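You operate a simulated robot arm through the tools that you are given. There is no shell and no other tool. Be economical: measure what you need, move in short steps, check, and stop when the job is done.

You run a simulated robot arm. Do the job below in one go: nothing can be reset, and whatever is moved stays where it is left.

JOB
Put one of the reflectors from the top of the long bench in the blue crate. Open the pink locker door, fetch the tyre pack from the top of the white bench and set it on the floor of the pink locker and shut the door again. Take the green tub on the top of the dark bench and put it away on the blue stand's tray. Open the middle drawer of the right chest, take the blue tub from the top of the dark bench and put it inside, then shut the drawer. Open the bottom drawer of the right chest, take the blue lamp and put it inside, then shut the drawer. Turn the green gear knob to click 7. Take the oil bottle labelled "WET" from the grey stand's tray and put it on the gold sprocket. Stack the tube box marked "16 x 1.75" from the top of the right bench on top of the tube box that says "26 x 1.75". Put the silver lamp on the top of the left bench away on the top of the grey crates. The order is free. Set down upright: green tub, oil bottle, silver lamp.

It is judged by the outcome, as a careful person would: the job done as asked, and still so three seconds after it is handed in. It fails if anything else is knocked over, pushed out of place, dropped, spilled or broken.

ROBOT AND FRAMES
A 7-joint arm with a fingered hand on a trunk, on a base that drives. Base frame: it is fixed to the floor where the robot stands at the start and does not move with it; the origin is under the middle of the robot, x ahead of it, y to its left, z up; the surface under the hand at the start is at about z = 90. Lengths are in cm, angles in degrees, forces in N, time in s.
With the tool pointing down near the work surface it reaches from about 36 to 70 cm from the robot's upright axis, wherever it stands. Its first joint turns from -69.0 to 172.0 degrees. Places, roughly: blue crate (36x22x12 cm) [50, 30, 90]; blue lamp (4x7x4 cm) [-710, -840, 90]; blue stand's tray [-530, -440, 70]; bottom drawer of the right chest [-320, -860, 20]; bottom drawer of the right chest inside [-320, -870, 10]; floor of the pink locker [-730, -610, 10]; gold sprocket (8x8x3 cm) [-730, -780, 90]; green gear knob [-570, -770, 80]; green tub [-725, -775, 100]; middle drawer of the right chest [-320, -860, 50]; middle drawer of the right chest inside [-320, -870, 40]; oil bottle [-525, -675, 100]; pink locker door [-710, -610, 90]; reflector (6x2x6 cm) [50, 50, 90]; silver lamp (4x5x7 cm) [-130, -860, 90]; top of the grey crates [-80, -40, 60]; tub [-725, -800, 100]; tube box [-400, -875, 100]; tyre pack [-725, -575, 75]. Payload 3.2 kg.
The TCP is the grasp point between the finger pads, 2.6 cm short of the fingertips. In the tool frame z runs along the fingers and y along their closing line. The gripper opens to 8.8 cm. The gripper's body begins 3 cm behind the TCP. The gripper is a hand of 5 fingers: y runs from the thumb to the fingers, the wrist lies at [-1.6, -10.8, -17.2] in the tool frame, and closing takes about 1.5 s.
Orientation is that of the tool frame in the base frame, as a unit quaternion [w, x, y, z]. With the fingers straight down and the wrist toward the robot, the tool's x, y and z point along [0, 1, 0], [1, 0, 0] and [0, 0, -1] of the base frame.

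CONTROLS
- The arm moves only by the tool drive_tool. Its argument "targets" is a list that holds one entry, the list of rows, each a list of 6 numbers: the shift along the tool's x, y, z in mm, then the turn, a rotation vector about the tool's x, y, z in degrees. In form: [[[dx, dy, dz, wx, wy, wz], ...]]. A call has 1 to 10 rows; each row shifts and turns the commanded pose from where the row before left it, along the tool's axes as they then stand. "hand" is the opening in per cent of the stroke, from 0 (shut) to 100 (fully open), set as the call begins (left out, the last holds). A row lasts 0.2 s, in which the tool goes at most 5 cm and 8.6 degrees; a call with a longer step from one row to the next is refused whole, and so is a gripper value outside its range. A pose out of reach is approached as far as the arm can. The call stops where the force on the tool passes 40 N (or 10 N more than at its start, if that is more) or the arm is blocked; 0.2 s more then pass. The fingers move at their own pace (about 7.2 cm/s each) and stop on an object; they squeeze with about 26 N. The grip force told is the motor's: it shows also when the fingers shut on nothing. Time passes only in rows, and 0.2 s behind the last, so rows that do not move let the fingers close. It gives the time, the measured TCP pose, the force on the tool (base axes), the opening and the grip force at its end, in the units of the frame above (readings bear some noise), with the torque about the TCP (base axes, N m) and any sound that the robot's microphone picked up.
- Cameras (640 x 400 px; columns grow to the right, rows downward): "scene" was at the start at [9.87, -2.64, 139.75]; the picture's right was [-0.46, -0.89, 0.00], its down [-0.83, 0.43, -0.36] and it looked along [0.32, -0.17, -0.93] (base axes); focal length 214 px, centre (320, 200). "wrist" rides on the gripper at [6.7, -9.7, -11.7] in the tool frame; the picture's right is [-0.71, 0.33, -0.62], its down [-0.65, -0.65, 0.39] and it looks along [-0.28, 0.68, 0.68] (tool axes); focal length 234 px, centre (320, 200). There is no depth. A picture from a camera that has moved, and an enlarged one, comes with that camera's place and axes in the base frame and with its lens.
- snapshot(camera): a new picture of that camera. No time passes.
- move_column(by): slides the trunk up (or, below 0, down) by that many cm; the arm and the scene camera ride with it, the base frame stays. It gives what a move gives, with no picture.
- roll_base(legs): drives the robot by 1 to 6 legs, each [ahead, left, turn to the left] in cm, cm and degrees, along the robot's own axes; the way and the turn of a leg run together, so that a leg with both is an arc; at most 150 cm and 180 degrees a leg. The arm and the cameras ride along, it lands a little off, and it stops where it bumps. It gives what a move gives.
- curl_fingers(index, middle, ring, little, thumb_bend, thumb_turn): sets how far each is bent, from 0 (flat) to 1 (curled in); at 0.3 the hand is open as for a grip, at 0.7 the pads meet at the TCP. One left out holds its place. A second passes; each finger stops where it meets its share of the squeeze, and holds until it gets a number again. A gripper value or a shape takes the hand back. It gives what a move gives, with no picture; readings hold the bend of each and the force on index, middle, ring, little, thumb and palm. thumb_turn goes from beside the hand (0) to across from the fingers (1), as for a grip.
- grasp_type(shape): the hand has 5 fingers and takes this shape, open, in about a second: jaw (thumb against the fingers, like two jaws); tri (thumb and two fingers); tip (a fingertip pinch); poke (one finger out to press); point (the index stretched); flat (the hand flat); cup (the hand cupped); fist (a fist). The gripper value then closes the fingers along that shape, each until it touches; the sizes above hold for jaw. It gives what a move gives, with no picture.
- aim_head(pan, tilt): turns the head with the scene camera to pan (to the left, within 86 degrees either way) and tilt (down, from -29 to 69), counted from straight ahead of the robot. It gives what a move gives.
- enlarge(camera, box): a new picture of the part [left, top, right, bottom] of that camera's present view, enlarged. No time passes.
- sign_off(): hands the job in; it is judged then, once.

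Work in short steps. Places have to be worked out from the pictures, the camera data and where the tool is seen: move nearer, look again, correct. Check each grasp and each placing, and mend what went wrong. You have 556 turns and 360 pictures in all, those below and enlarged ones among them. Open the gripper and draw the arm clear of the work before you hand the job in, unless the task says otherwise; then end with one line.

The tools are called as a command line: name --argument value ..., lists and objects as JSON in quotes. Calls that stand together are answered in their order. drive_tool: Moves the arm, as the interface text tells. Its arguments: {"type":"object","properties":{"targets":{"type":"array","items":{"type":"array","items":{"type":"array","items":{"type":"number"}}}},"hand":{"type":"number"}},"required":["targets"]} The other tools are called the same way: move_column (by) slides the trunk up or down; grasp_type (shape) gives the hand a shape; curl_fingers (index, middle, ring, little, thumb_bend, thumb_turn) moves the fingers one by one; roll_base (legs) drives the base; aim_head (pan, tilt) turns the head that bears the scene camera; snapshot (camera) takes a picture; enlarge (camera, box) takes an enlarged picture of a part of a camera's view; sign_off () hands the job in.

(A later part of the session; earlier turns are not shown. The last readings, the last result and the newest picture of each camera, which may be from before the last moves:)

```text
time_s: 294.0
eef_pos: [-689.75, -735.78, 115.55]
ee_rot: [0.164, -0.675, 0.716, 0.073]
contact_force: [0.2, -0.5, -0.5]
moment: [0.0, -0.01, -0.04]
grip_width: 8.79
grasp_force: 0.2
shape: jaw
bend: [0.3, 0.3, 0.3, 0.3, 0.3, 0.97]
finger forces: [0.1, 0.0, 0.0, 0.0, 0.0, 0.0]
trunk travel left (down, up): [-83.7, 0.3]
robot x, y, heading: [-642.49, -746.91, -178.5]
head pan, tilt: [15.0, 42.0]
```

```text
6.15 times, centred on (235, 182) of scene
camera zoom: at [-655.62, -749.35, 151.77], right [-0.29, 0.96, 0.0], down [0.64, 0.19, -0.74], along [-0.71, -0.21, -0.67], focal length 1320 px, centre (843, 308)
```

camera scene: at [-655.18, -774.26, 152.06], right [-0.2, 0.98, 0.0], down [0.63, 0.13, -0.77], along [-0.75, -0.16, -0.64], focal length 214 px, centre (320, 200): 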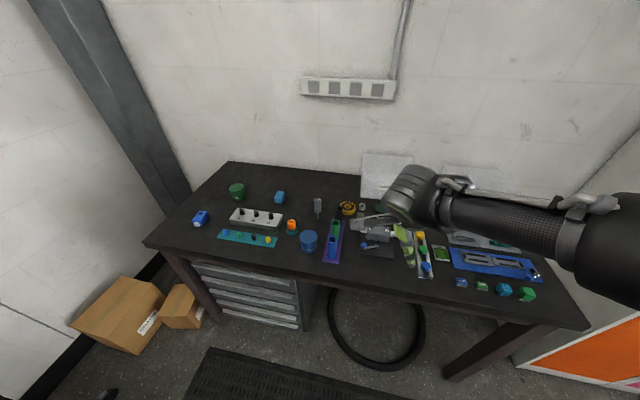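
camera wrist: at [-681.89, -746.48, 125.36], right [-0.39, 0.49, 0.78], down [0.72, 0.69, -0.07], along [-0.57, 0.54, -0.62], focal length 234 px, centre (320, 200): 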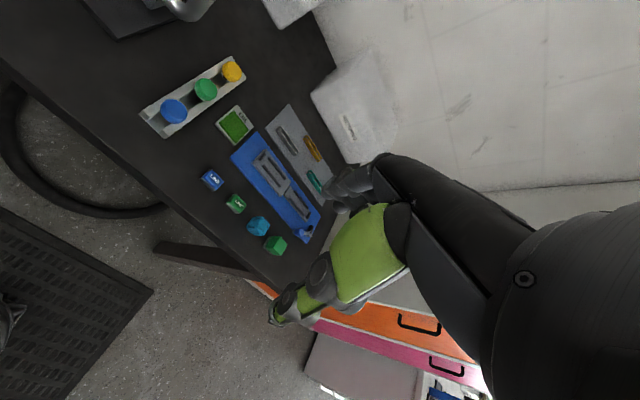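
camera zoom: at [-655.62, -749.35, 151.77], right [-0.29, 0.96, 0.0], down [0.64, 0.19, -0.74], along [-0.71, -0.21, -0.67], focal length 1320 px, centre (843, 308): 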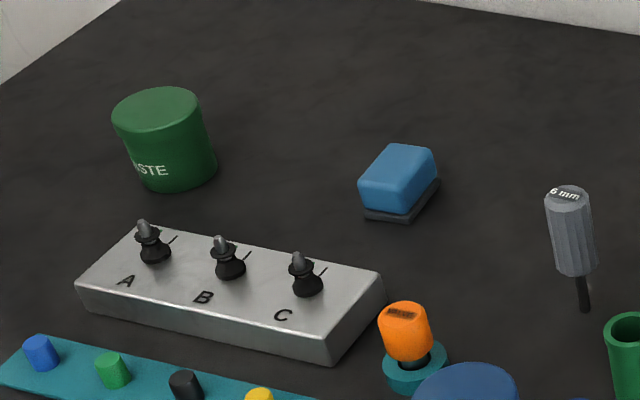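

By position the green tub meant is the small GREASE tub at ≈[-726,-763] (between the device's two tubes). I straighten the hand to point down and move in front of it.

drive_tool --targets '[[[0, 0, 0, -2.5, 6.4, -1.1], [0, 0, 0, -2.5, 6.4, -1.1], [0, 0, 0, -2.4, 6.4, -1.1], [0, 0, 0, 0, 0, 0]]]'

roll_base --legs '[[0, 26, 0], [16, 0, 0]]'

snapshot --camera "wrist"

snapshot --camera "scene"

```text
time_s: 295.0
eef_pos: [-689.72, -735.85, 115.61]
ee_rot: [0.001, -0.707, 0.707, 0.001]
contact_force: [-1.1, 0.5, 0.6]
moment: [0.02, 0.0, 0.01]
grip_width: 8.8
grasp_force: 0.0
shape: jaw
bend: [0.3, 0.3, 0.3, 0.3, 0.3, 0.97]
finger forces: [0.0, 0.0, 0.1, 0.0, 0.0, 0.0]
trunk travel left (down, up): [-83.7, 0.3]
robot x, y, heading: [-642.56, -746.72, -178.3]
head pan, tilt: [15.0, 42.0]
```

```text
time_s: 297.9
eef_pos: [-704.73, -761.8, 115.61]
ee_rot: [0.001, -0.706, 0.708, 0.001]
contact_force: [-0.3, 0.1, 0.5]
moment: [-0.02, 0.0, -0.01]
grip_width: 8.77
grasp_force: 0.1
shape: jaw
bend: [0.3, 0.3, 0.3, 0.3, 0.3, 0.97]
finger forces: [0.0, 0.0, 0.0, 0.1, 0.0, 0.0]
trunk travel left (down, up): [-83.7, 0.3]
robot x, y, heading: [-657.76, -773.13, -178.3]
head pan, tilt: [15.0, 42.0]
```

```text
237 pictures are left
camera wrist: at [-695.02, -768.31, 127.24], right [-0.33, 0.71, 0.63], down [0.66, 0.65, -0.39], along [-0.68, 0.28, -0.68], focal length 234 px, centre (320, 200)
```

wrist: 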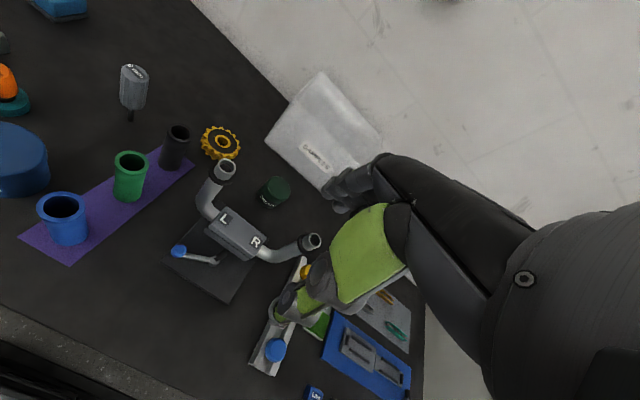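

```text
236 pictures are left
camera scene: at [-670.66, -775.42, 151.78], right [-0.29, 0.96, 0.0], down [0.64, 0.19, -0.74], along [-0.71, -0.21, -0.67], focal length 214 px, centre (320, 200)
```

scene: 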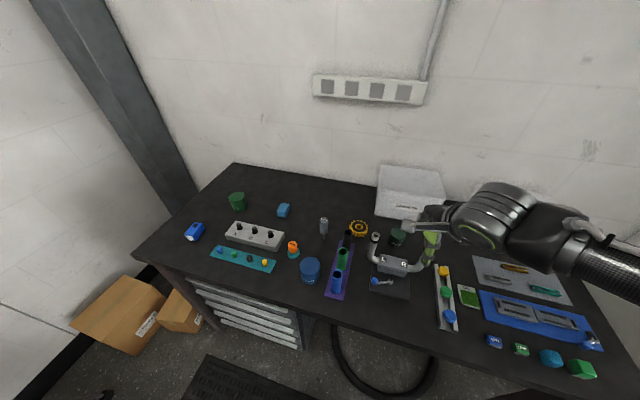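

GREASE lid ≈[-726,-763, ~90]; tubes at y≈-754 and -772 leave room. I move forward over it and descend partially.

roll_base --legs '[[6, 0, 0]]'

drive_tool --targets '[[[4, 40, 0, 0, 0, 0], [4, 40, 0, 0, 0, 0], [4, 40, 0, 0, 0, 0], [0, 33, 0, 0, 0, 0], [0, 0, 30, 0, 0, 0], [0, 0, 30, 0, 0, 0], [0, 0, 30, 0, 0, 0], [0, 0, 0, 0, 0, 0]]]'

snapshot --camera "wrist"

enlarge --camera "scene" --box '[330, 160, 490, 280]'

```text
time_s: 298.8
eef_pos: [-710.57, -761.96, 115.67]
ee_rot: [0.0, -0.706, 0.708, 0.0]
contact_force: [-0.6, 1.1, 0.3]
moment: [-0.02, 0.01, 0.01]
grip_width: 8.78
grasp_force: 0.0
shape: jaw
bend: [0.3, 0.3, 0.3, 0.3, 0.3, 0.97]
finger forces: [0.0, 0.0, 0.0, 0.0, 0.0, 0.0]
trunk travel left (down, up): [-83.7, 0.3]
robot x, y, heading: [-663.42, -773.11, -178.5]
head pan, tilt: [15.0, 42.0]
```

```text
time_s: 300.6
eef_pos: [-725.86, -763.05, 106.39]
ee_rot: [-0.001, 0.708, -0.707, -0.001]
contact_force: [0.5, 0.7, -0.4]
moment: [0.03, -0.02, 0.0]
grip_width: 8.77
grasp_force: 0.1
shape: jaw
bend: [0.3, 0.3, 0.3, 0.3, 0.3, 0.97]
finger forces: [0.1, 0.0, 0.0, 0.0, 0.1, 0.0]
trunk travel left (down, up): [-83.7, 0.3]
robot x, y, heading: [-663.76, -773.01, -178.4]
head pan, tilt: [15.0, 42.0]
```

```text
235 pictures are left
camera wrist: at [-716.18, -769.59, 118.19], right [-0.33, 0.71, 0.63], down [0.65, 0.65, -0.39], along [-0.68, 0.28, -0.68], focal length 234 px, centre (320, 200)
```

wrist: 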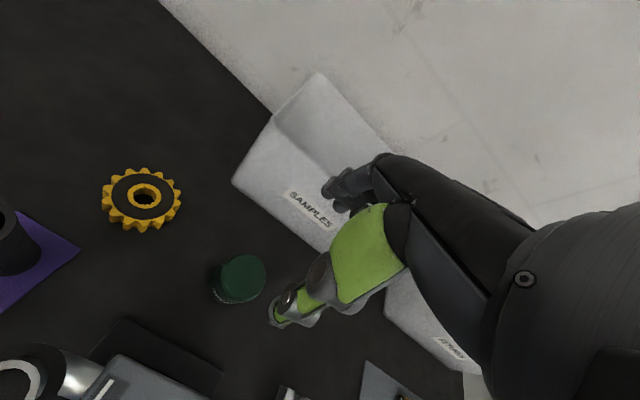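

```text
3.33 times, centred on (410, 220) of scene
camera zoom: at [-676.6, -775.59, 151.77], right [-0.29, 0.96, 0.0], down [0.64, 0.19, -0.74], along [-0.71, -0.21, -0.67], focal length 715 px, centre (20, 133)
```

zoom: 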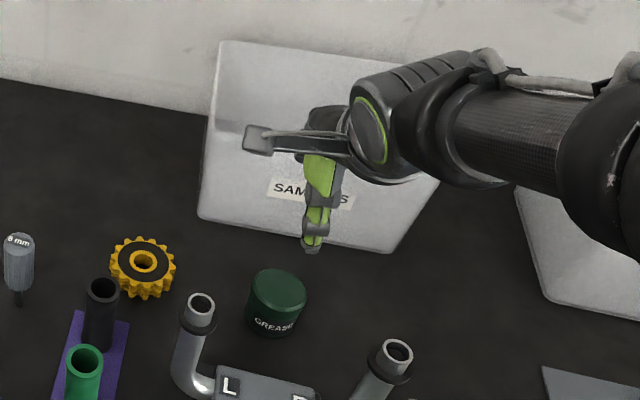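

Now well triangulated: lid at [-726.9,-762.4,89.3], bench ≈85. I correct and descend to just above the bench.

drive_tool --targets '[[[-5, 10, 30, 0, 0, 0], [0, 0, 40, 0, 0, 0], [0, 0, 40, 0, 0, 0], [0, 0, 35, 0, 0, 0], [0, 0, 20, 0, 0, 0], [0, 0, 0, 0, 0, 0]]]'

snapshot --camera "wrist"

enlarge --camera "scene" --box '[330, 160, 490, 280]'

```text
time_s: 302.0
eef_pos: [-726.96, -762.72, 90.19]
ee_rot: [0.0, 0.708, -0.707, -0.001]
contact_force: [-0.4, -0.7, -0.5]
moment: [-0.02, -0.01, 0.02]
grip_width: 8.8
grasp_force: 0.1
shape: jaw
bend: [0.3, 0.3, 0.3, 0.3, 0.3, 0.97]
finger forces: [0.1, 0.0, 0.0, 0.1, 0.0, 0.0]
trunk travel left (down, up): [-83.7, 0.3]
robot x, y, heading: [-663.43, -772.56, -178.2]
head pan, tilt: [15.0, 42.0]
```

```text
233 pictures are left
camera wrist: at [-717.3, -769.24, 101.81], right [-0.33, 0.71, 0.63], down [0.65, 0.65, -0.39], along [-0.68, 0.28, -0.68], focal length 234 px, centre (320, 200)
```

wrist: 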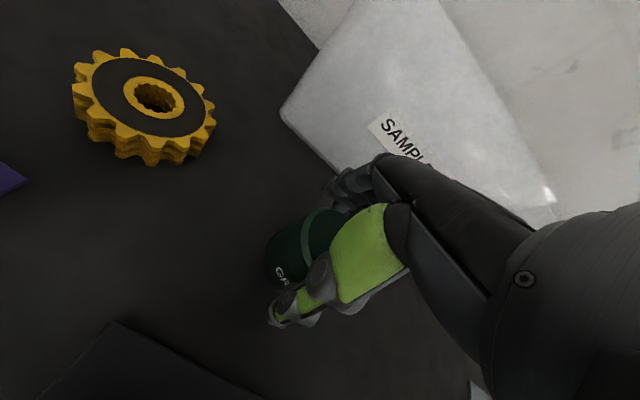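

```text
3.33 times, centred on (410, 220) of scene
camera zoom: at [-676.65, -775.6, 151.77], right [-0.29, 0.96, 0.0], down [0.64, 0.19, -0.74], along [-0.71, -0.21, -0.67], focal length 715 px, centre (20, 133)
```

zoom: 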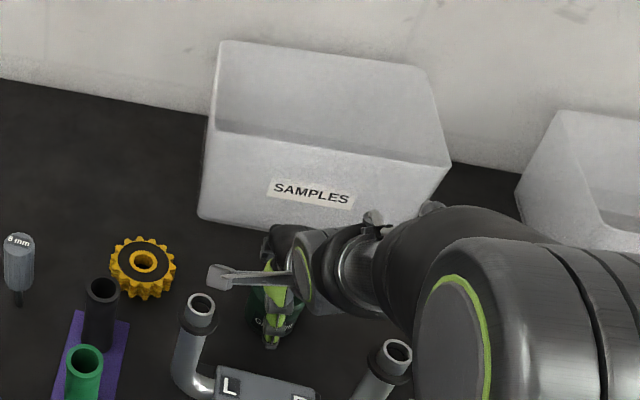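

Tub is between thumb and fingers. Lower 1.2 cm and close.

drive_tool --targets '[[[0, 0, 12, 0, 0, 0], [0, 0, 0, 0, 0, 0]]]'

drive_tool --targets '[[[0, 0, 0, 0, 0, 0], [0, 0, 0, 0, 0, 0], [0, 0, 0, 0, 0, 0], [0, 0, 0, 0, 0, 0], [0, 0, 0, 0, 0, 0], [0, 0, 0, 0, 0, 0], [0, 0, 0, 0, 0, 0]]]' --hand 0

snapshot --camera "wrist"

```text
time_s: 302.6
eef_pos: [-727.09, -762.67, 88.88]
ee_rot: [0.0, -0.707, 0.708, 0.001]
contact_force: [-0.1, -0.3, 1.7]
moment: [0.02, 0.02, -0.03]
grip_width: 8.79
grasp_force: 0.0
shape: jaw
bend: [0.3, 0.3, 0.3, 0.3, 0.3, 0.97]
finger forces: [0.1, 0.0, 0.0, 0.1, 0.4, 0.0]
trunk travel left (down, up): [-83.7, 0.3]
robot x, y, heading: [-663.2, -773.03, -178.1]
head pan, tilt: [15.0, 42.0]
```

```text
time_s: 304.2
eef_pos: [-727.13, -762.59, 88.92]
ee_rot: [0.001, -0.706, 0.708, 0.001]
contact_force: [0.5, 0.1, 0.4]
moment: [0.0, -0.05, -0.05]
grip_width: 4.41
grasp_force: 25.6
shape: jaw
bend: [0.51, 0.48, 0.73, 0.56, 0.09, 0.99]
finger forces: [14.8, 8.4, 0.0, 0.1, 24.6, 0.0]
trunk travel left (down, up): [-83.7, 0.3]
robot x, y, heading: [-663.77, -772.76, -178.3]
head pan, tilt: [15.0, 42.0]
```

```text
231 pictures are left
camera wrist: at [-717.38, -769.2, 100.62], right [-0.33, 0.71, 0.63], down [0.65, 0.65, -0.39], along [-0.68, 0.28, -0.68], focal length 234 px, centre (320, 200)
```

wrist: 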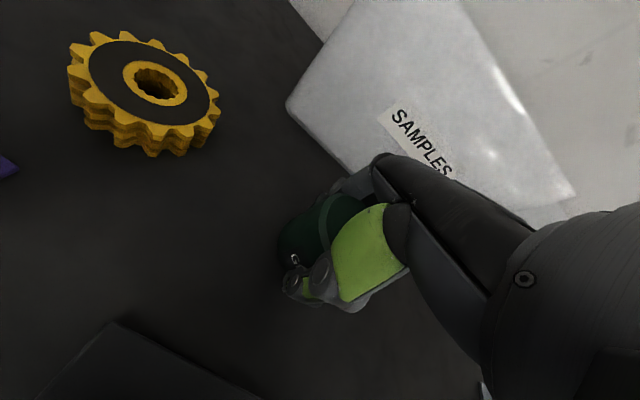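

Gripped at 4.4 cm. I lift it straight up well above the device.

drive_tool --targets '[[[0, 0, -25, 0, 0, 0], [0, 0, -35, 0, 0, 0], [0, 0, -40, 0, 0, 0], [0, 0, -40, 0, 0, 0], [0, 0, -40, 0, 0, 0], [0, 0, -40, 0, 0, 0], [0, 0, 0, 0, 0, 0]]]'

snapshot --camera "wrist"

snapshot --camera "scene"

```text
time_s: 305.8
eef_pos: [-727.09, -762.77, 110.74]
ee_rot: [-0.001, 0.707, -0.707, 0.0]
contact_force: [-0.2, -0.3, -1.1]
moment: [0.04, 0.01, 0.03]
grip_width: 4.36
grasp_force: 26.3
shape: jaw
bend: [0.51, 0.48, 0.73, 0.56, 0.33, 0.99]
finger forces: [14.8, 8.7, 0.0, 0.0, 24.4, 0.0]
trunk travel left (down, up): [-83.7, 0.3]
robot x, y, heading: [-663.58, -772.84, -178.2]
head pan, tilt: [15.0, 42.0]
```

```text
230 pictures are left
camera wrist: at [-717.44, -769.2, 122.54], right [-0.33, 0.71, 0.62], down [0.66, 0.65, -0.39], along [-0.68, 0.28, -0.68], focal length 234 px, centre (320, 200)
```

wrist: 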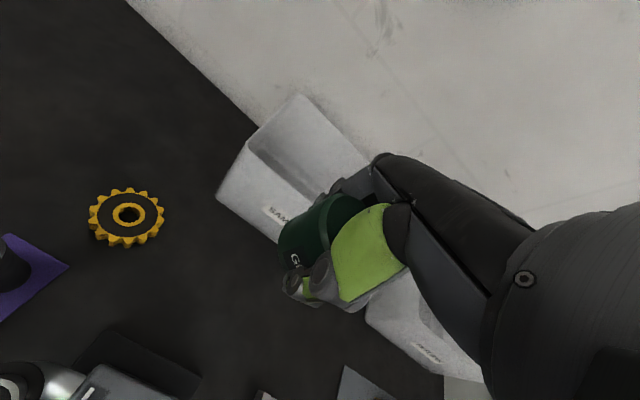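

```text
229 pictures are left
camera scene: at [-676.77, -775.59, 151.76], right [-0.29, 0.96, 0.0], down [0.64, 0.19, -0.74], along [-0.71, -0.21, -0.67], focal length 214 px, centre (320, 200)
```

scene: 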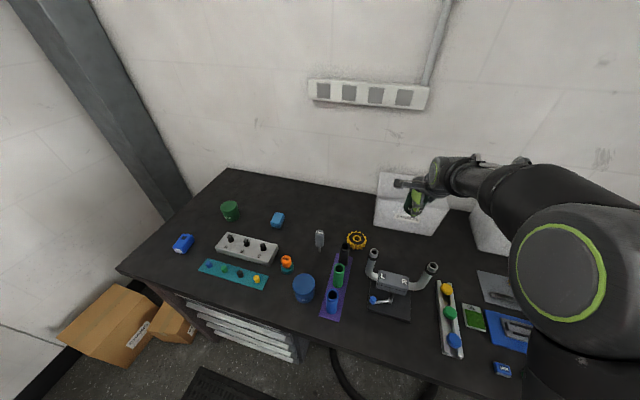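

Held upright. I retract the arm and drive back north toward the blue stand.

drive_tool --targets '[[[0, -40, 0, 0, 0, 0], [0, -40, 0, 0, 0, 0], [0, -40, 0, 0, 0, 0], [0, -35, 0, 0, 0, 0], [0, 0, 0, 0, 0, 0]]]'

roll_base --legs '[[-20, 0, 0], [0, -150, 0], [0, -130, 0]]'

aim_head --pan -60 --tilt 35

snapshot --camera "scene"

```text
time_s: 307.0
eef_pos: [-714.19, -762.64, 110.77]
ee_rot: [0.005, -0.706, 0.708, -0.004]
contact_force: [0.4, -0.9, -1.4]
moment: [0.01, 0.04, 0.0]
grip_width: 4.36
grasp_force: 25.8
shape: jaw
bend: [0.51, 0.48, 0.73, 0.56, 0.33, 0.99]
finger forces: [14.8, 8.9, 0.0, 0.0, 24.2, 0.0]
out of reach, approached as far as the arm can: row 4
trunk travel left (down, up): [-83.7, 0.3]
robot x, y, heading: [-663.56, -772.92, -178.1]
head pan, tilt: [15.0, 42.0]
```

```text
time_s: 321.8
eef_pos: [-690.89, -479.27, 110.75]
ee_rot: [0.005, -0.691, 0.723, -0.003]
contact_force: [0.0, 0.0, -1.4]
moment: [-0.02, 0.0, 0.01]
grip_width: 4.01
grasp_force: 26.1
shape: jaw
bend: [0.48, 0.54, 0.73, 0.56, 0.03, 1.0]
finger forces: [18.8, 4.6, 0.1, 0.0, 21.9, 0.0]
trunk travel left (down, up): [-83.7, 0.3]
robot x, y, heading: [-640.68, -492.42, 178.9]
head pan, tilt: [15.0, 42.0]
```

```text
time_s: 323.3
eef_pos: [-690.89, -479.29, 110.73]
ee_rot: [0.004, -0.69, 0.724, -0.004]
contact_force: [0.1, 0.3, -0.9]
moment: [0.0, 0.02, 0.02]
grip_width: 4.03
grasp_force: 26.1
shape: jaw
bend: [0.48, 0.54, 0.73, 0.56, 0.03, 1.0]
finger forces: [18.8, 4.8, 0.0, 0.0, 22.0, 0.0]
trunk travel left (down, up): [-83.7, 0.3]
robot x, y, heading: [-640.48, -491.78, 178.8]
head pan, tilt: [-60.0, 35.0]
```

```text
228 pictures are left
camera scene: at [-650.1, -484.23, 152.81], right [0.87, 0.49, 0.0], down [0.28, -0.5, -0.82], along [-0.4, 0.72, -0.57], focal length 214 px, centre (320, 200)
```

scene: 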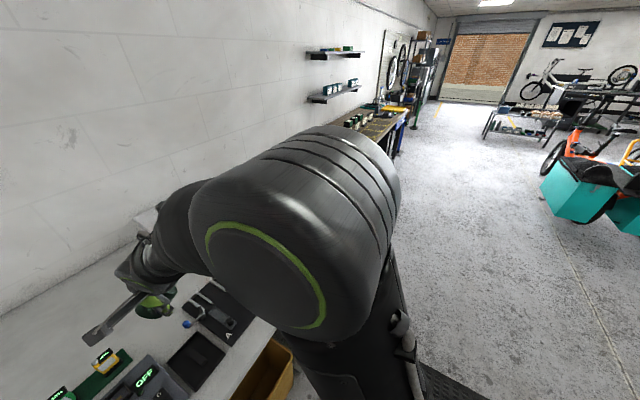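

The grip changed slightly – the tub may have brushed the press lever. I check the tub and the press.

snapshot --camera "wrist"

aim_head --pan 45 --tilt 40

snapshot --camera "scene"

```text
227 pictures are left
camera wrist: at [-681.57, -486.22, 122.45], right [-0.31, 0.72, 0.62], down [0.69, 0.62, -0.38], along [-0.66, 0.31, -0.69], focal length 234 px, centre (320, 200)
```

wrist: 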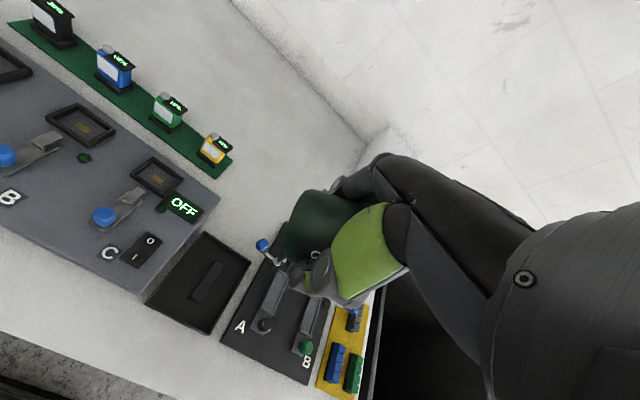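

```text
time_s: 325.1
eef_pos: [-690.87, -479.26, 110.74]
ee_rot: [0.005, -0.691, 0.723, -0.004]
contact_force: [0.0, -0.6, -1.3]
moment: [-0.02, 0.03, 0.01]
grip_width: 3.98
grasp_force: 25.8
shape: jaw
bend: [0.48, 0.54, 0.73, 0.56, 0.03, 1.0]
finger forces: [18.8, 4.7, 0.0, 0.0, 22.0, 0.1]
trunk travel left (down, up): [-83.7, 0.3]
robot x, y, heading: [-640.62, -492.24, 179.1]
head pan, tilt: [45.0, 40.0]
```

```text
226 pictures are left
camera scene: at [-651.92, -497.83, 152.06], right [-0.7, 0.72, 0.0], down [0.46, 0.45, -0.77], along [-0.55, -0.53, -0.64], focal length 214 px, centre (320, 200)
```

scene: 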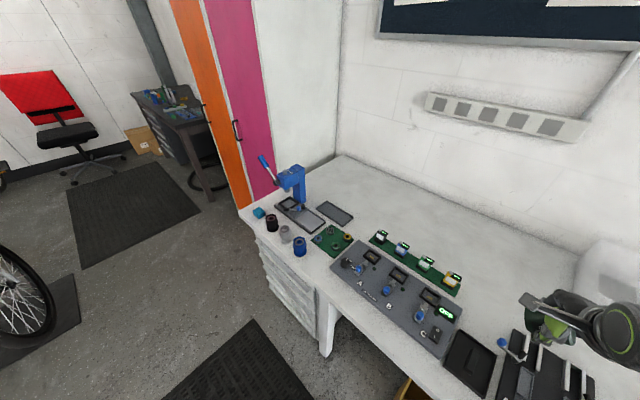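

enlarge --camera "wrist" --box '[240, 160, 400, 320]'

enlarge --camera "scene" --box '[490, 270, 640, 370]'

enlarge --camera "scene" --box '[220, 130, 380, 260]'

```text
2.50 times, centred on (320, 240) of wrist
camera zoom: at [-681.57, -486.21, 122.45], right [-0.31, 0.72, 0.62], down [0.69, 0.62, -0.38], along [-0.66, 0.31, -0.69], focal length 585 px, centre (320, 100)
```

zoom: 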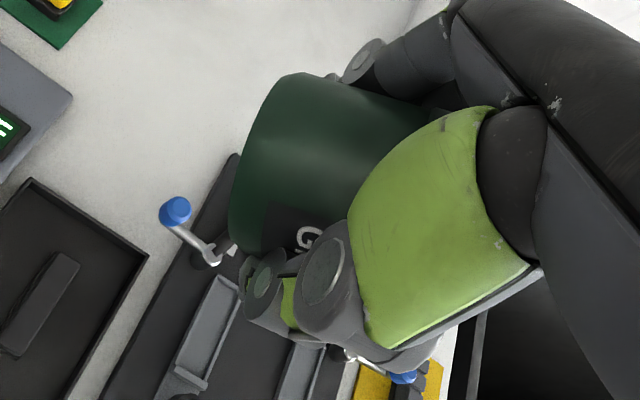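

```text
4.00 times, centred on (565, 320) of scene
camera zoom: at [-651.92, -497.83, 152.06], right [-0.7, 0.72, 0.0], down [0.46, 0.45, -0.77], along [-0.55, -0.53, -0.64], focal length 858 px, centre (-660, -280)
```

zoom: 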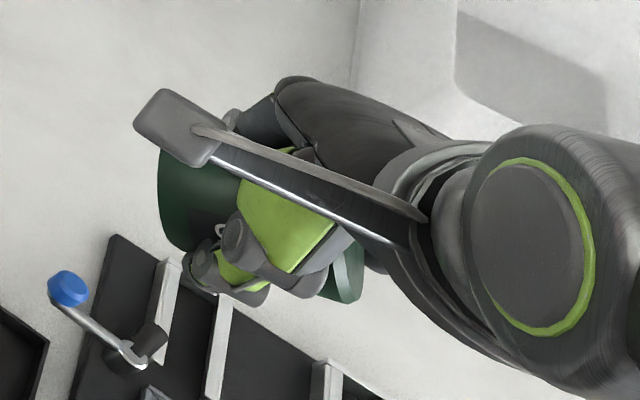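

```text
3.08 times, centred on (300, 195) of scene
camera zoom: at [-651.92, -497.83, 152.06], right [-0.7, 0.72, 0.0], down [0.46, 0.45, -0.77], along [-0.55, -0.53, -0.64], focal length 660 px, centre (382, 215)
```

zoom: 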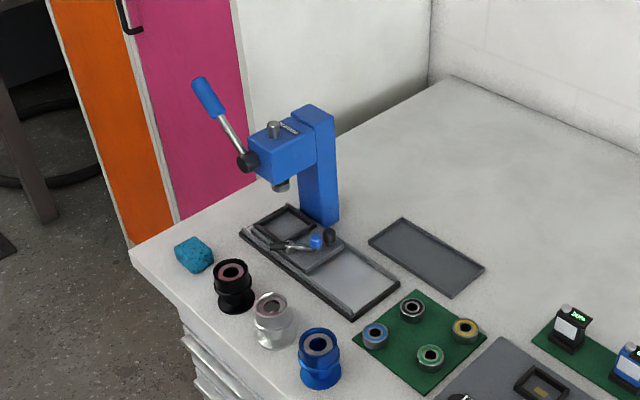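

The press is unchanged, but the tub has turned in my grip. I need a clear view of its tilt.

enlarge --camera "wrist" --box '[280, 180, 350, 290]'

enlarge --camera "scene" --box '[520, 290, 600, 355]'

```text
3.64 times, centred on (315, 235) of wrist
camera zoom: at [-681.57, -486.21, 122.45], right [-0.31, 0.72, 0.62], down [0.69, 0.62, -0.38], along [-0.66, 0.31, -0.69], focal length 852 px, centre (338, 73)
```

zoom: 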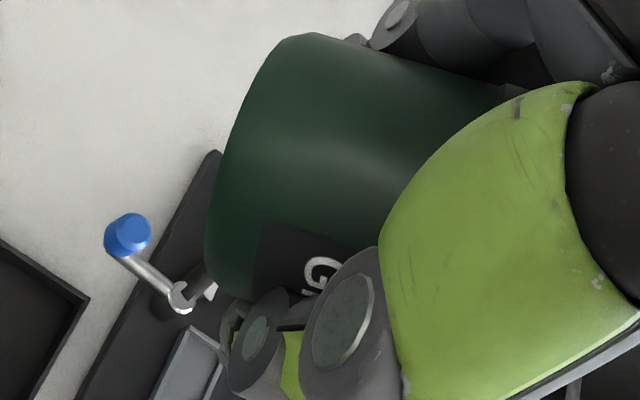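

```text
6.15 times, centred on (560, 322) of scene
camera zoom: at [-651.92, -497.83, 152.06], right [-0.7, 0.72, 0.0], down [0.46, 0.45, -0.77], along [-0.55, -0.53, -0.64], focal length 1320 px, centre (-1157, -554)
```

zoom: 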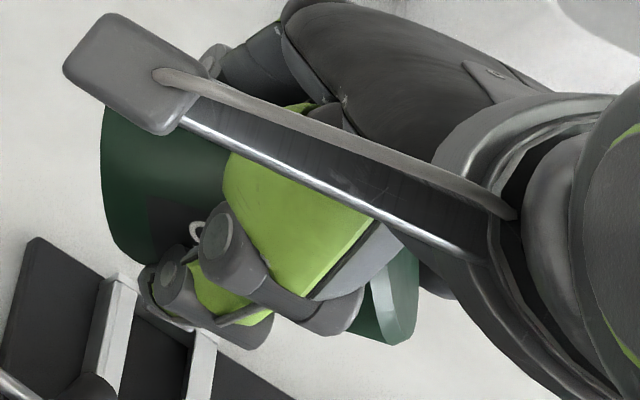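

The tub is tilted ~55° with its lid toward +y. I back away from the bench and roll the hand to bring the tub upright again.

roll_base --legs '[[-22, 0, 0]]'

drive_tool --targets '[[[0, 0, 0, 0, -8, 0], [0, 0, 0, 0, -8, 0], [0, 0, 0, 0, -8, 0], [0, 0, 0, 0, -8, 0], [0, 0, 0, 0, -8, 0], [0, 0, 0, 0, -8, 0], [0, 0, 0, 0, 0, 0]]]'

snapshot --camera "wrist"

snapshot --camera "scene"

```text
time_s: 326.8
eef_pos: [-669.61, -479.61, 110.7]
ee_rot: [0.004, -0.691, 0.723, -0.003]
contact_force: [-0.2, -0.5, 0.0]
moment: [-0.01, -0.01, -0.02]
grip_width: 4.01
grasp_force: 26.1
shape: jaw
bend: [0.48, 0.54, 0.73, 0.56, 0.03, 1.0]
finger forces: [18.8, 4.7, 0.0, 0.0, 21.9, 0.1]
trunk travel left (down, up): [-83.7, 0.3]
robot x, y, heading: [-619.1, -492.26, 179.0]
head pan, tilt: [45.0, 40.0]
```

```text
time_s: 328.4
eef_pos: [-669.76, -479.72, 111.3]
ee_rot: [0.286, -0.633, 0.666, 0.272]
contact_force: [0.6, -0.7, -1.4]
moment: [0.0, -0.01, 0.01]
grip_width: 4.01
grasp_force: 26.3
shape: jaw
bend: [0.48, 0.54, 0.73, 0.56, 0.03, 1.0]
finger forces: [18.4, 4.3, 0.1, 0.0, 21.3, 0.0]
trunk travel left (down, up): [-83.7, 0.3]
robot x, y, heading: [-619.61, -492.29, 179.3]
head pan, tilt: [45.0, 40.0]
```

```text
220 pictures are left
camera wrist: at [-660.59, -493.1, 114.48], right [-0.33, 0.05, 0.94], down [0.69, 0.69, 0.2], along [-0.64, 0.72, -0.26], focal length 234 px, centre (320, 200)
```

wrist: 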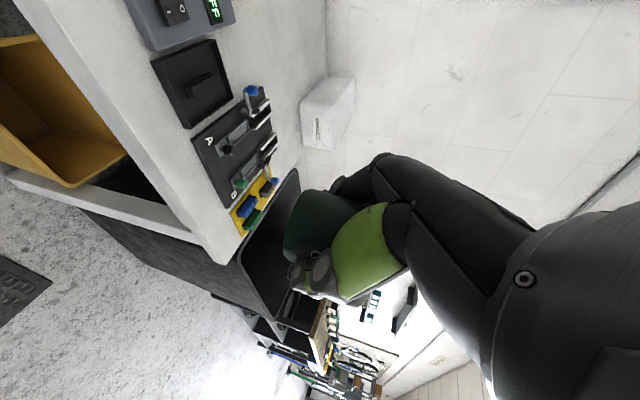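

```text
219 pictures are left
camera scene: at [-630.6, -498.16, 152.06], right [-0.7, 0.72, 0.0], down [0.46, 0.45, -0.77], along [-0.55, -0.53, -0.64], focal length 214 px, centre (320, 200)
```

scene: 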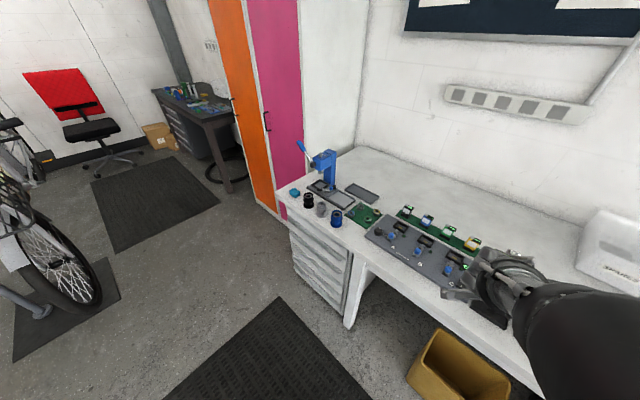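

The tub's axis is now nearly vertical. I turn the robot toward the blue stand and look at its tray.

roll_base --legs '[[0, 0, 120], [0, 0, 60]]'

aim_head --pan 20 --tilt 35

snapshot --camera "scene"

```text
time_s: 336.4
eef_pos: [-569.2, -504.89, 110.79]
ee_rot: [0.266, 0.666, 0.634, -0.29]
contact_force: [-0.5, 0.2, -0.4]
moment: [-0.03, 0.01, -0.01]
grip_width: 4.0
grasp_force: 25.9
shape: jaw
bend: [0.48, 0.54, 0.73, 0.56, 0.03, 1.0]
finger forces: [17.6, 4.1, 0.0, 0.0, 20.2, 0.0]
trunk travel left (down, up): [-83.7, 0.3]
robot x, y, heading: [-619.75, -492.1, -1.0]
head pan, tilt: [45.0, 40.0]
```

```text
time_s: 337.3
eef_pos: [-569.14, -504.9, 110.87]
ee_rot: [0.266, 0.666, 0.635, -0.288]
contact_force: [-0.8, 0.9, -1.1]
moment: [-0.02, 0.05, -0.02]
grip_width: 4.02
grasp_force: 26.2
shape: jaw
bend: [0.48, 0.54, 0.73, 0.56, 0.03, 1.0]
finger forces: [17.6, 4.1, 0.0, 0.1, 20.1, 0.0]
trunk travel left (down, up): [-83.7, 0.3]
robot x, y, heading: [-619.38, -492.06, -0.9]
head pan, tilt: [20.0, 35.0]
```

```text
218 pictures are left
camera scene: at [-606.15, -489.52, 152.81], right [0.33, -0.94, 0.0], down [-0.54, -0.19, -0.82], along [0.77, 0.27, -0.57], focal length 214 px, centre (320, 200)
```

scene: 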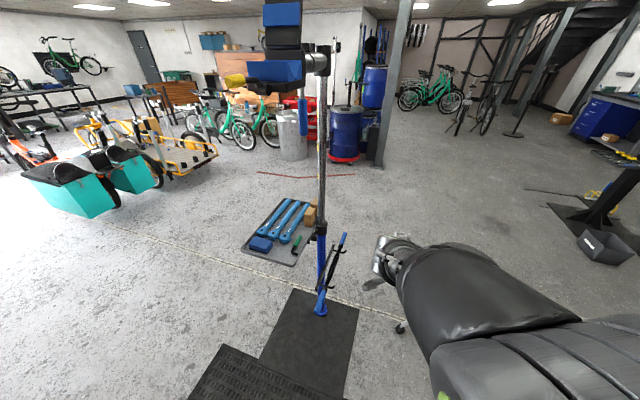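

enlarge --camera "scene" --box '[220, 180, 360, 280]'

```text
4.00 times, centred on (290, 230) of scene
camera zoom: at [-606.15, -489.52, 152.81], right [0.33, -0.94, 0.0], down [-0.54, -0.19, -0.82], along [0.77, 0.27, -0.57], focal length 858 px, centre (440, 80)
```

zoom: 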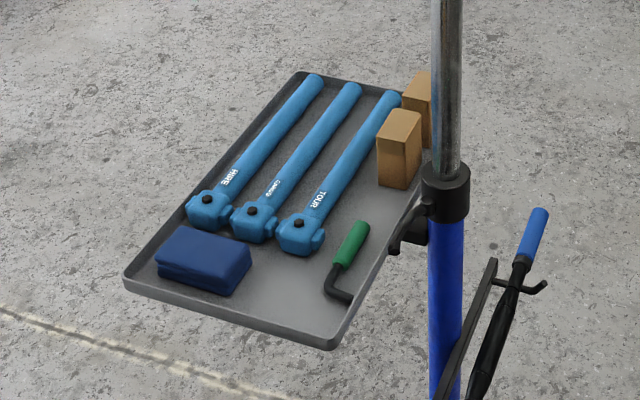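

Free spot on the tray: between the blue cloth and the hex key, ≈[-545.7,-447], tray z≈70. I position above it.

roll_base --legs '[[0, 58.5, 0], [22, 0, 0]]'

aim_head --pan -5 --tilt 50

snapshot --camera "scene"

snapshot --camera "wrist"

```text
time_s: 341.9
eef_pos: [-546.56, -445.79, 110.88]
ee_rot: [0.265, 0.667, 0.634, -0.288]
contact_force: [-0.5, -0.2, -0.7]
moment: [-0.01, -0.03, 0.0]
grip_width: 3.98
grasp_force: 25.4
shape: jaw
bend: [0.48, 0.54, 0.73, 0.56, 0.03, 1.0]
finger forces: [17.7, 4.1, 0.0, 0.0, 20.2, 0.0]
trunk travel left (down, up): [-83.7, 0.3]
robot x, y, heading: [-596.61, -433.25, -0.6]
head pan, tilt: [20.0, 35.0]
```

```text
time_s: 342.8
eef_pos: [-546.54, -445.8, 110.88]
ee_rot: [0.264, 0.667, 0.635, -0.287]
contact_force: [0.1, 0.2, -1.8]
moment: [0.02, 0.01, 0.0]
grip_width: 3.98
grasp_force: 25.6
shape: jaw
bend: [0.48, 0.54, 0.73, 0.56, 0.03, 1.0]
finger forces: [17.7, 4.2, 0.0, 0.0, 20.2, 0.0]
trunk travel left (down, up): [-83.7, 0.3]
robot x, y, heading: [-597.0, -433.19, -0.5]
head pan, tilt: [-5.0, 50.0]
```

```text
216 pictures are left
camera scene: at [-584.22, -434.04, 150.65], right [-0.1, -1.0, 0.0], down [-0.76, 0.08, -0.64], along [0.64, -0.06, -0.77], focal length 214 px, centre (320, 200)
```

scene: 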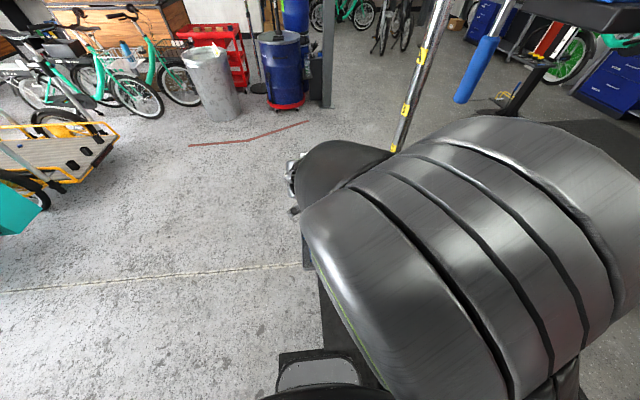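

```text
215 pictures are left
camera wrist: at [-555.51, -432.07, 114.23], right [0.34, -0.06, 0.94], down [-0.69, -0.69, 0.21], along [0.64, -0.72, -0.28], focal length 234 px, centre (320, 200)
```

wrist: 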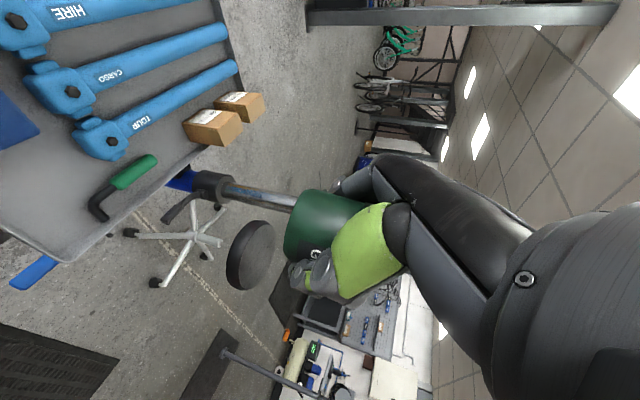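

The wrist view shows the tub upright. Combining both views the tray surface is z≈74 and the free spot centre ≈[-548,-449]. I shift and lower.

roll_base --legs '[[-1.5, -3.4, 0]]'

move_column --by -25

snapshot --camera "wrist"

```text
time_s: 343.7
eef_pos: [-547.88, -448.8, 110.82]
ee_rot: [0.264, 0.666, 0.635, -0.289]
contact_force: [1.1, 0.1, -1.6]
moment: [-0.01, 0.02, 0.02]
grip_width: 4.01
grasp_force: 26.3
shape: jaw
bend: [0.48, 0.54, 0.73, 0.56, 0.03, 1.0]
finger forces: [17.6, 4.1, 0.0, 0.0, 20.2, 0.1]
trunk travel left (down, up): [-83.7, 0.3]
robot x, y, heading: [-598.37, -436.44, -0.9]
head pan, tilt: [-5.0, 50.0]
```

```text
time_s: 346.3
eef_pos: [-548.01, -449.13, 85.79]
ee_rot: [0.265, 0.667, 0.635, -0.287]
contact_force: [0.9, 0.1, -1.4]
moment: [0.05, 0.01, 0.01]
grip_width: 3.96
grasp_force: 26.3
shape: jaw
bend: [0.48, 0.54, 0.73, 0.56, 0.03, 1.0]
finger forces: [17.8, 4.1, 0.0, 0.0, 20.1, 0.1]
trunk travel left (down, up): [-58.7, 25.3]
robot x, y, heading: [-598.25, -436.38, -0.7]
head pan, tilt: [-5.0, 50.0]
```

```text
214 pictures are left
camera wrist: at [-557.0, -435.34, 89.22], right [0.34, -0.06, 0.94], down [-0.69, -0.69, 0.2], along [0.64, -0.72, -0.28], focal length 234 px, centre (320, 200)
```

wrist: 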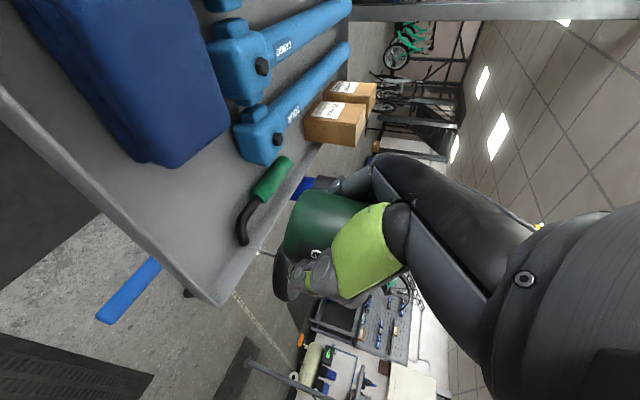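

The spot below is clear (≈3.7 cm from cloth and hex key). I lower further.

move_column --by -6.5

snapshot --camera "wrist"

```text
time_s: 347.3
eef_pos: [-548.0, -449.09, 79.33]
ee_rot: [0.265, 0.666, 0.635, -0.287]
contact_force: [1.2, -0.8, -0.3]
moment: [0.02, 0.03, -0.02]
grip_width: 4.01
grasp_force: 26.1
shape: jaw
bend: [0.48, 0.54, 0.73, 0.56, 0.03, 1.0]
finger forces: [17.6, 4.1, 0.1, 0.1, 20.2, 0.0]
trunk travel left (down, up): [-52.2, 31.8]
robot x, y, heading: [-598.03, -436.62, -0.5]
head pan, tilt: [-5.0, 50.0]
```

```text
213 pictures are left
camera wrist: at [-557.01, -435.34, 82.72], right [0.34, -0.06, 0.94], down [-0.69, -0.69, 0.2], along [0.64, -0.72, -0.28], focal length 234 px, centre (320, 200)
```

wrist: 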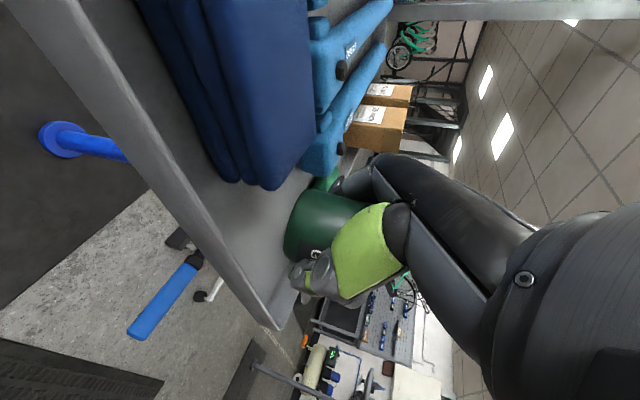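

move_column --by -1.2

move_column --by -0.7

snapshot --camera "wrist"

```text
time_s: 347.9
eef_pos: [-548.02, -449.14, 78.1]
ee_rot: [0.264, 0.667, 0.635, -0.288]
contact_force: [-0.3, 0.2, -1.9]
moment: [0.0, 0.0, -0.04]
grip_width: 3.98
grasp_force: 26.3
shape: jaw
bend: [0.48, 0.54, 0.73, 0.56, 0.03, 1.0]
finger forces: [17.7, 4.1, 0.0, 0.0, 20.1, 0.0]
trunk travel left (down, up): [-51.0, 33.0]
robot x, y, heading: [-598.39, -436.73, -0.7]
head pan, tilt: [-5.0, 50.0]
```

```text
time_s: 348.5
eef_pos: [-547.98, -449.09, 77.3]
ee_rot: [0.265, 0.667, 0.635, -0.287]
contact_force: [0.0, 0.5, -1.4]
moment: [-0.02, -0.03, 0.02]
grip_width: 4.0
grasp_force: 25.9
shape: jaw
bend: [0.48, 0.54, 0.73, 0.56, 0.03, 1.0]
finger forces: [17.7, 4.0, 0.1, 0.0, 20.2, 0.0]
trunk travel left (down, up): [-50.3, 33.7]
robot x, y, heading: [-598.1, -436.4, -0.6]
head pan, tilt: [-5.0, 50.0]
```

```text
212 pictures are left
camera wrist: at [-557.01, -435.34, 80.81], right [0.34, -0.06, 0.94], down [-0.69, -0.69, 0.2], along [0.64, -0.72, -0.28], focal length 234 px, centre (320, 200)
```

wrist: 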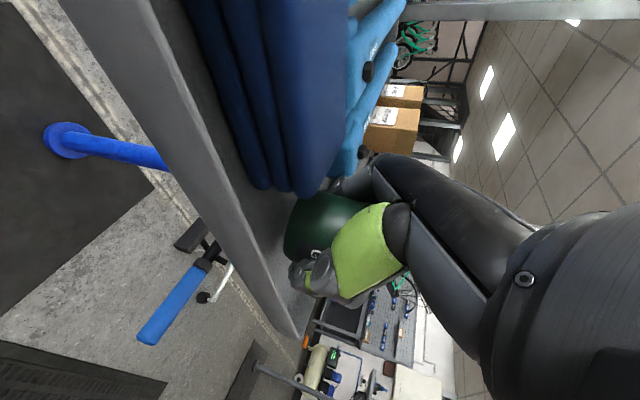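

move_column --by -0.6

move_column --by -0.6

enlarge --camera "wrist" --box '[180, 130, 400, 330]'

```text
time_s: 349.0
eef_pos: [-547.95, -449.09, 76.8]
ee_rot: [0.264, 0.666, 0.635, -0.288]
contact_force: [-0.3, 0.5, -0.8]
moment: [0.0, 0.03, 0.01]
grip_width: 4.0
grasp_force: 25.8
shape: jaw
bend: [0.48, 0.54, 0.73, 0.56, 0.03, 1.0]
finger forces: [17.8, 4.1, 0.1, 0.0, 20.2, 0.1]
trunk travel left (down, up): [-49.7, 34.3]
robot x, y, heading: [-598.38, -436.39, -0.8]
head pan, tilt: [-5.0, 50.0]
```

```text
time_s: 349.6
eef_pos: [-548.07, -449.06, 76.49]
ee_rot: [0.268, 0.667, 0.634, -0.286]
contact_force: [0.4, 2.5, 12.5]
moment: [-0.09, -0.48, 0.1]
grip_width: 4.03
grasp_force: 26.1
shape: jaw
bend: [0.48, 0.54, 0.73, 0.56, 0.03, 1.0]
finger forces: [31.0, 4.9, 0.0, 0.0, 20.2, 0.1]
trunk travel left (down, up): [-49.1, 34.9]
robot x, y, heading: [-597.92, -436.49, -0.5]
head pan, tilt: [-5.0, 50.0]
```

```text
2.00 times, centred on (290, 230) of wrist
camera zoom: at [-557.08, -435.26, 79.82], right [0.34, -0.06, 0.94], down [-0.69, -0.69, 0.2], along [0.64, -0.72, -0.27], focal length 468 px, centre (380, 140)
```

zoom: 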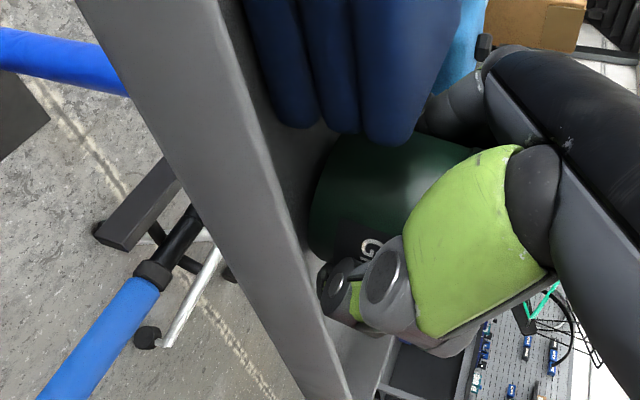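

Contact (12 N). The tub bottom is at the tray; I open partially.

drive_tool --targets '[[[0, 0, 0, 0, 0, 0], [0, 0, 0, 0, 0, 0], [0, 0, 0, 0, 0, 0], [0, 0, 0, 0, 0, 0]]]' --hand 62

snapshot --camera "wrist"

```text
time_s: 350.6
eef_pos: [-548.15, -448.98, 76.37]
ee_rot: [0.266, 0.667, 0.635, -0.286]
contact_force: [1.7, 3.7, 13.6]
moment: [-0.09, -0.17, -0.08]
grip_width: 4.96
grasp_force: 0.1
shape: jaw
bend: [0.48, 0.38, 0.72, 0.44, 0.09, 1.0]
finger forces: [12.4, 0.0, 0.0, 0.1, 5.6, 0.0]
trunk travel left (down, up): [-49.1, 34.9]
robot x, y, heading: [-597.95, -436.62, -0.7]
head pan, tilt: [-5.0, 50.0]
```

```text
210 pictures are left
camera wrist: at [-557.11, -435.25, 79.73], right [0.34, -0.06, 0.94], down [-0.69, -0.69, 0.2], along [0.64, -0.72, -0.28], focal length 234 px, centre (320, 200)
```

wrist: 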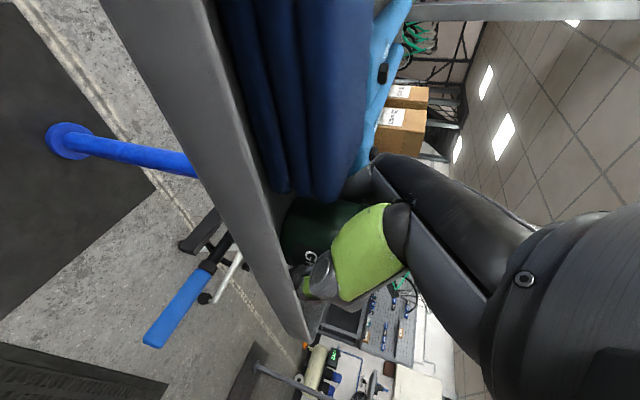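

I lift slightly and open further.

move_column --by 0.7

drive_tool --targets '[[[0, 0, 0, 0, 0, 0], [0, 0, 0, 0, 0, 0], [0, 0, 0, 0, 0, 0]]]' --hand 85

snapshot --camera "wrist"

```text
time_s: 351.1
eef_pos: [-547.98, -449.08, 76.75]
ee_rot: [0.263, 0.666, 0.635, -0.289]
contact_force: [0.1, 0.2, 0.2]
moment: [-0.01, 0.0, -0.01]
grip_width: 5.34
grasp_force: 0.1
shape: jaw
bend: [0.45, 0.38, 0.72, 0.44, 0.09, 0.99]
finger forces: [0.1, 0.0, 0.0, 0.1, 0.8, 0.0]
trunk travel left (down, up): [-49.8, 34.2]
robot x, y, heading: [-598.04, -436.44, -1.0]
head pan, tilt: [-5.0, 50.0]
```

```text
time_s: 351.9
eef_pos: [-547.99, -449.06, 76.84]
ee_rot: [0.264, 0.666, 0.635, -0.288]
contact_force: [6.6, -1.0, 2.7]
moment: [0.03, 0.06, 0.02]
grip_width: 7.03
grasp_force: 0.1
shape: jaw
bend: [0.36, 0.32, 0.28, 0.35, 0.08, 0.99]
finger forces: [0.1, 0.0, 0.0, 0.1, 6.7, 0.1]
trunk travel left (down, up): [-49.8, 34.2]
robot x, y, heading: [-598.19, -436.72, -0.8]
head pan, tilt: [-5.0, 50.0]
```

```text
209 pictures are left
camera wrist: at [-556.93, -435.36, 80.29], right [0.34, -0.06, 0.94], down [-0.69, -0.69, 0.21], along [0.64, -0.72, -0.28], focal length 234 px, centre (320, 200)
```

wrist: 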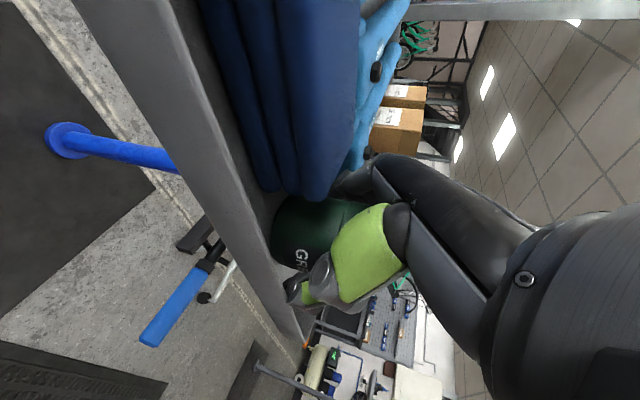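

The thumb touches the tray rim; I ease the opening a bit and raise straight up.

drive_tool --targets '[[[0, 0, 0, 0, 0, 0], [0, 0, 0, 0, 0, 0]]]' --hand 76

move_column --by 2.5

snapshot --camera "wrist"

```text
time_s: 352.5
eef_pos: [-547.98, -449.12, 76.96]
ee_rot: [0.264, 0.667, 0.634, -0.288]
contact_force: [2.1, -0.9, 1.6]
moment: [-0.01, 0.05, 0.04]
grip_width: 6.4
grasp_force: 0.0
shape: jaw
bend: [0.39, 0.33, 0.27, 0.38, 0.07, 0.99]
finger forces: [0.0, 0.0, 0.0, 0.1, 3.2, 0.0]
trunk travel left (down, up): [-49.8, 34.2]
robot x, y, heading: [-598.47, -436.51, -0.8]
head pan, tilt: [-5.0, 50.0]
```

```text
time_s: 353.2
eef_pos: [-548.0, -449.1, 79.41]
ee_rot: [0.265, 0.667, 0.635, -0.288]
contact_force: [-0.5, 0.0, 0.9]
moment: [0.0, -0.02, 0.02]
grip_width: 6.67
grasp_force: 0.1
shape: jaw
bend: [0.39, 0.33, 0.27, 0.38, 0.07, 0.98]
finger forces: [0.0, 0.0, 0.0, 0.0, 0.0, 0.0]
trunk travel left (down, up): [-52.3, 31.7]
robot x, y, heading: [-598.21, -436.38, -0.2]
head pan, tilt: [-5.0, 50.0]
```

```text
208 pictures are left
camera wrist: at [-557.02, -435.34, 82.82], right [0.34, -0.06, 0.94], down [-0.69, -0.69, 0.21], along [0.64, -0.72, -0.28], focal length 234 px, centre (320, 200)
```

wrist: 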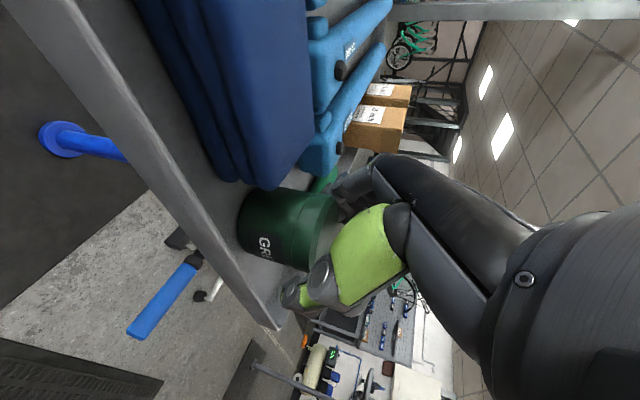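

The tub stands upright on the tray. I raise the hand clear.

move_column --by 31

snapshot --camera "wrist"

```text
time_s: 356.3
eef_pos: [-548.08, -448.99, 110.25]
ee_rot: [0.265, 0.666, 0.635, -0.288]
contact_force: [0.3, -0.8, 0.0]
moment: [0.0, 0.0, 0.0]
grip_width: 6.67
grasp_force: 0.0
shape: jaw
bend: [0.39, 0.33, 0.27, 0.38, 0.07, 0.98]
finger forces: [0.0, 0.1, 0.0, 0.0, 0.0, 0.0]
trunk travel left (down, up): [-83.3, 0.7]
robot x, y, heading: [-598.18, -436.43, -0.7]
head pan, tilt: [-5.0, 50.0]
```

```text
207 pictures are left
camera wrist: at [-557.01, -435.34, 113.82], right [0.34, -0.06, 0.94], down [-0.69, -0.69, 0.2], along [0.64, -0.72, -0.28], focal length 234 px, centre (320, 200)
```

wrist: 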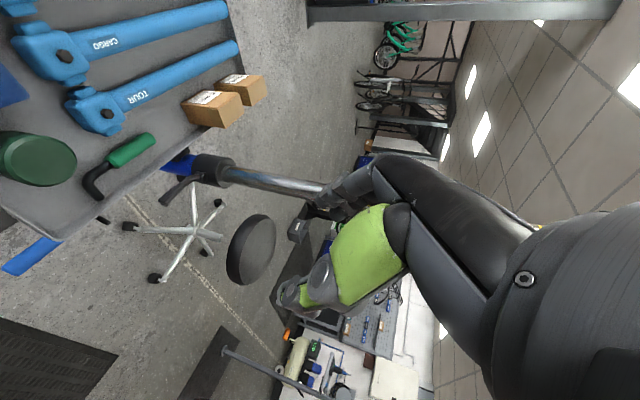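

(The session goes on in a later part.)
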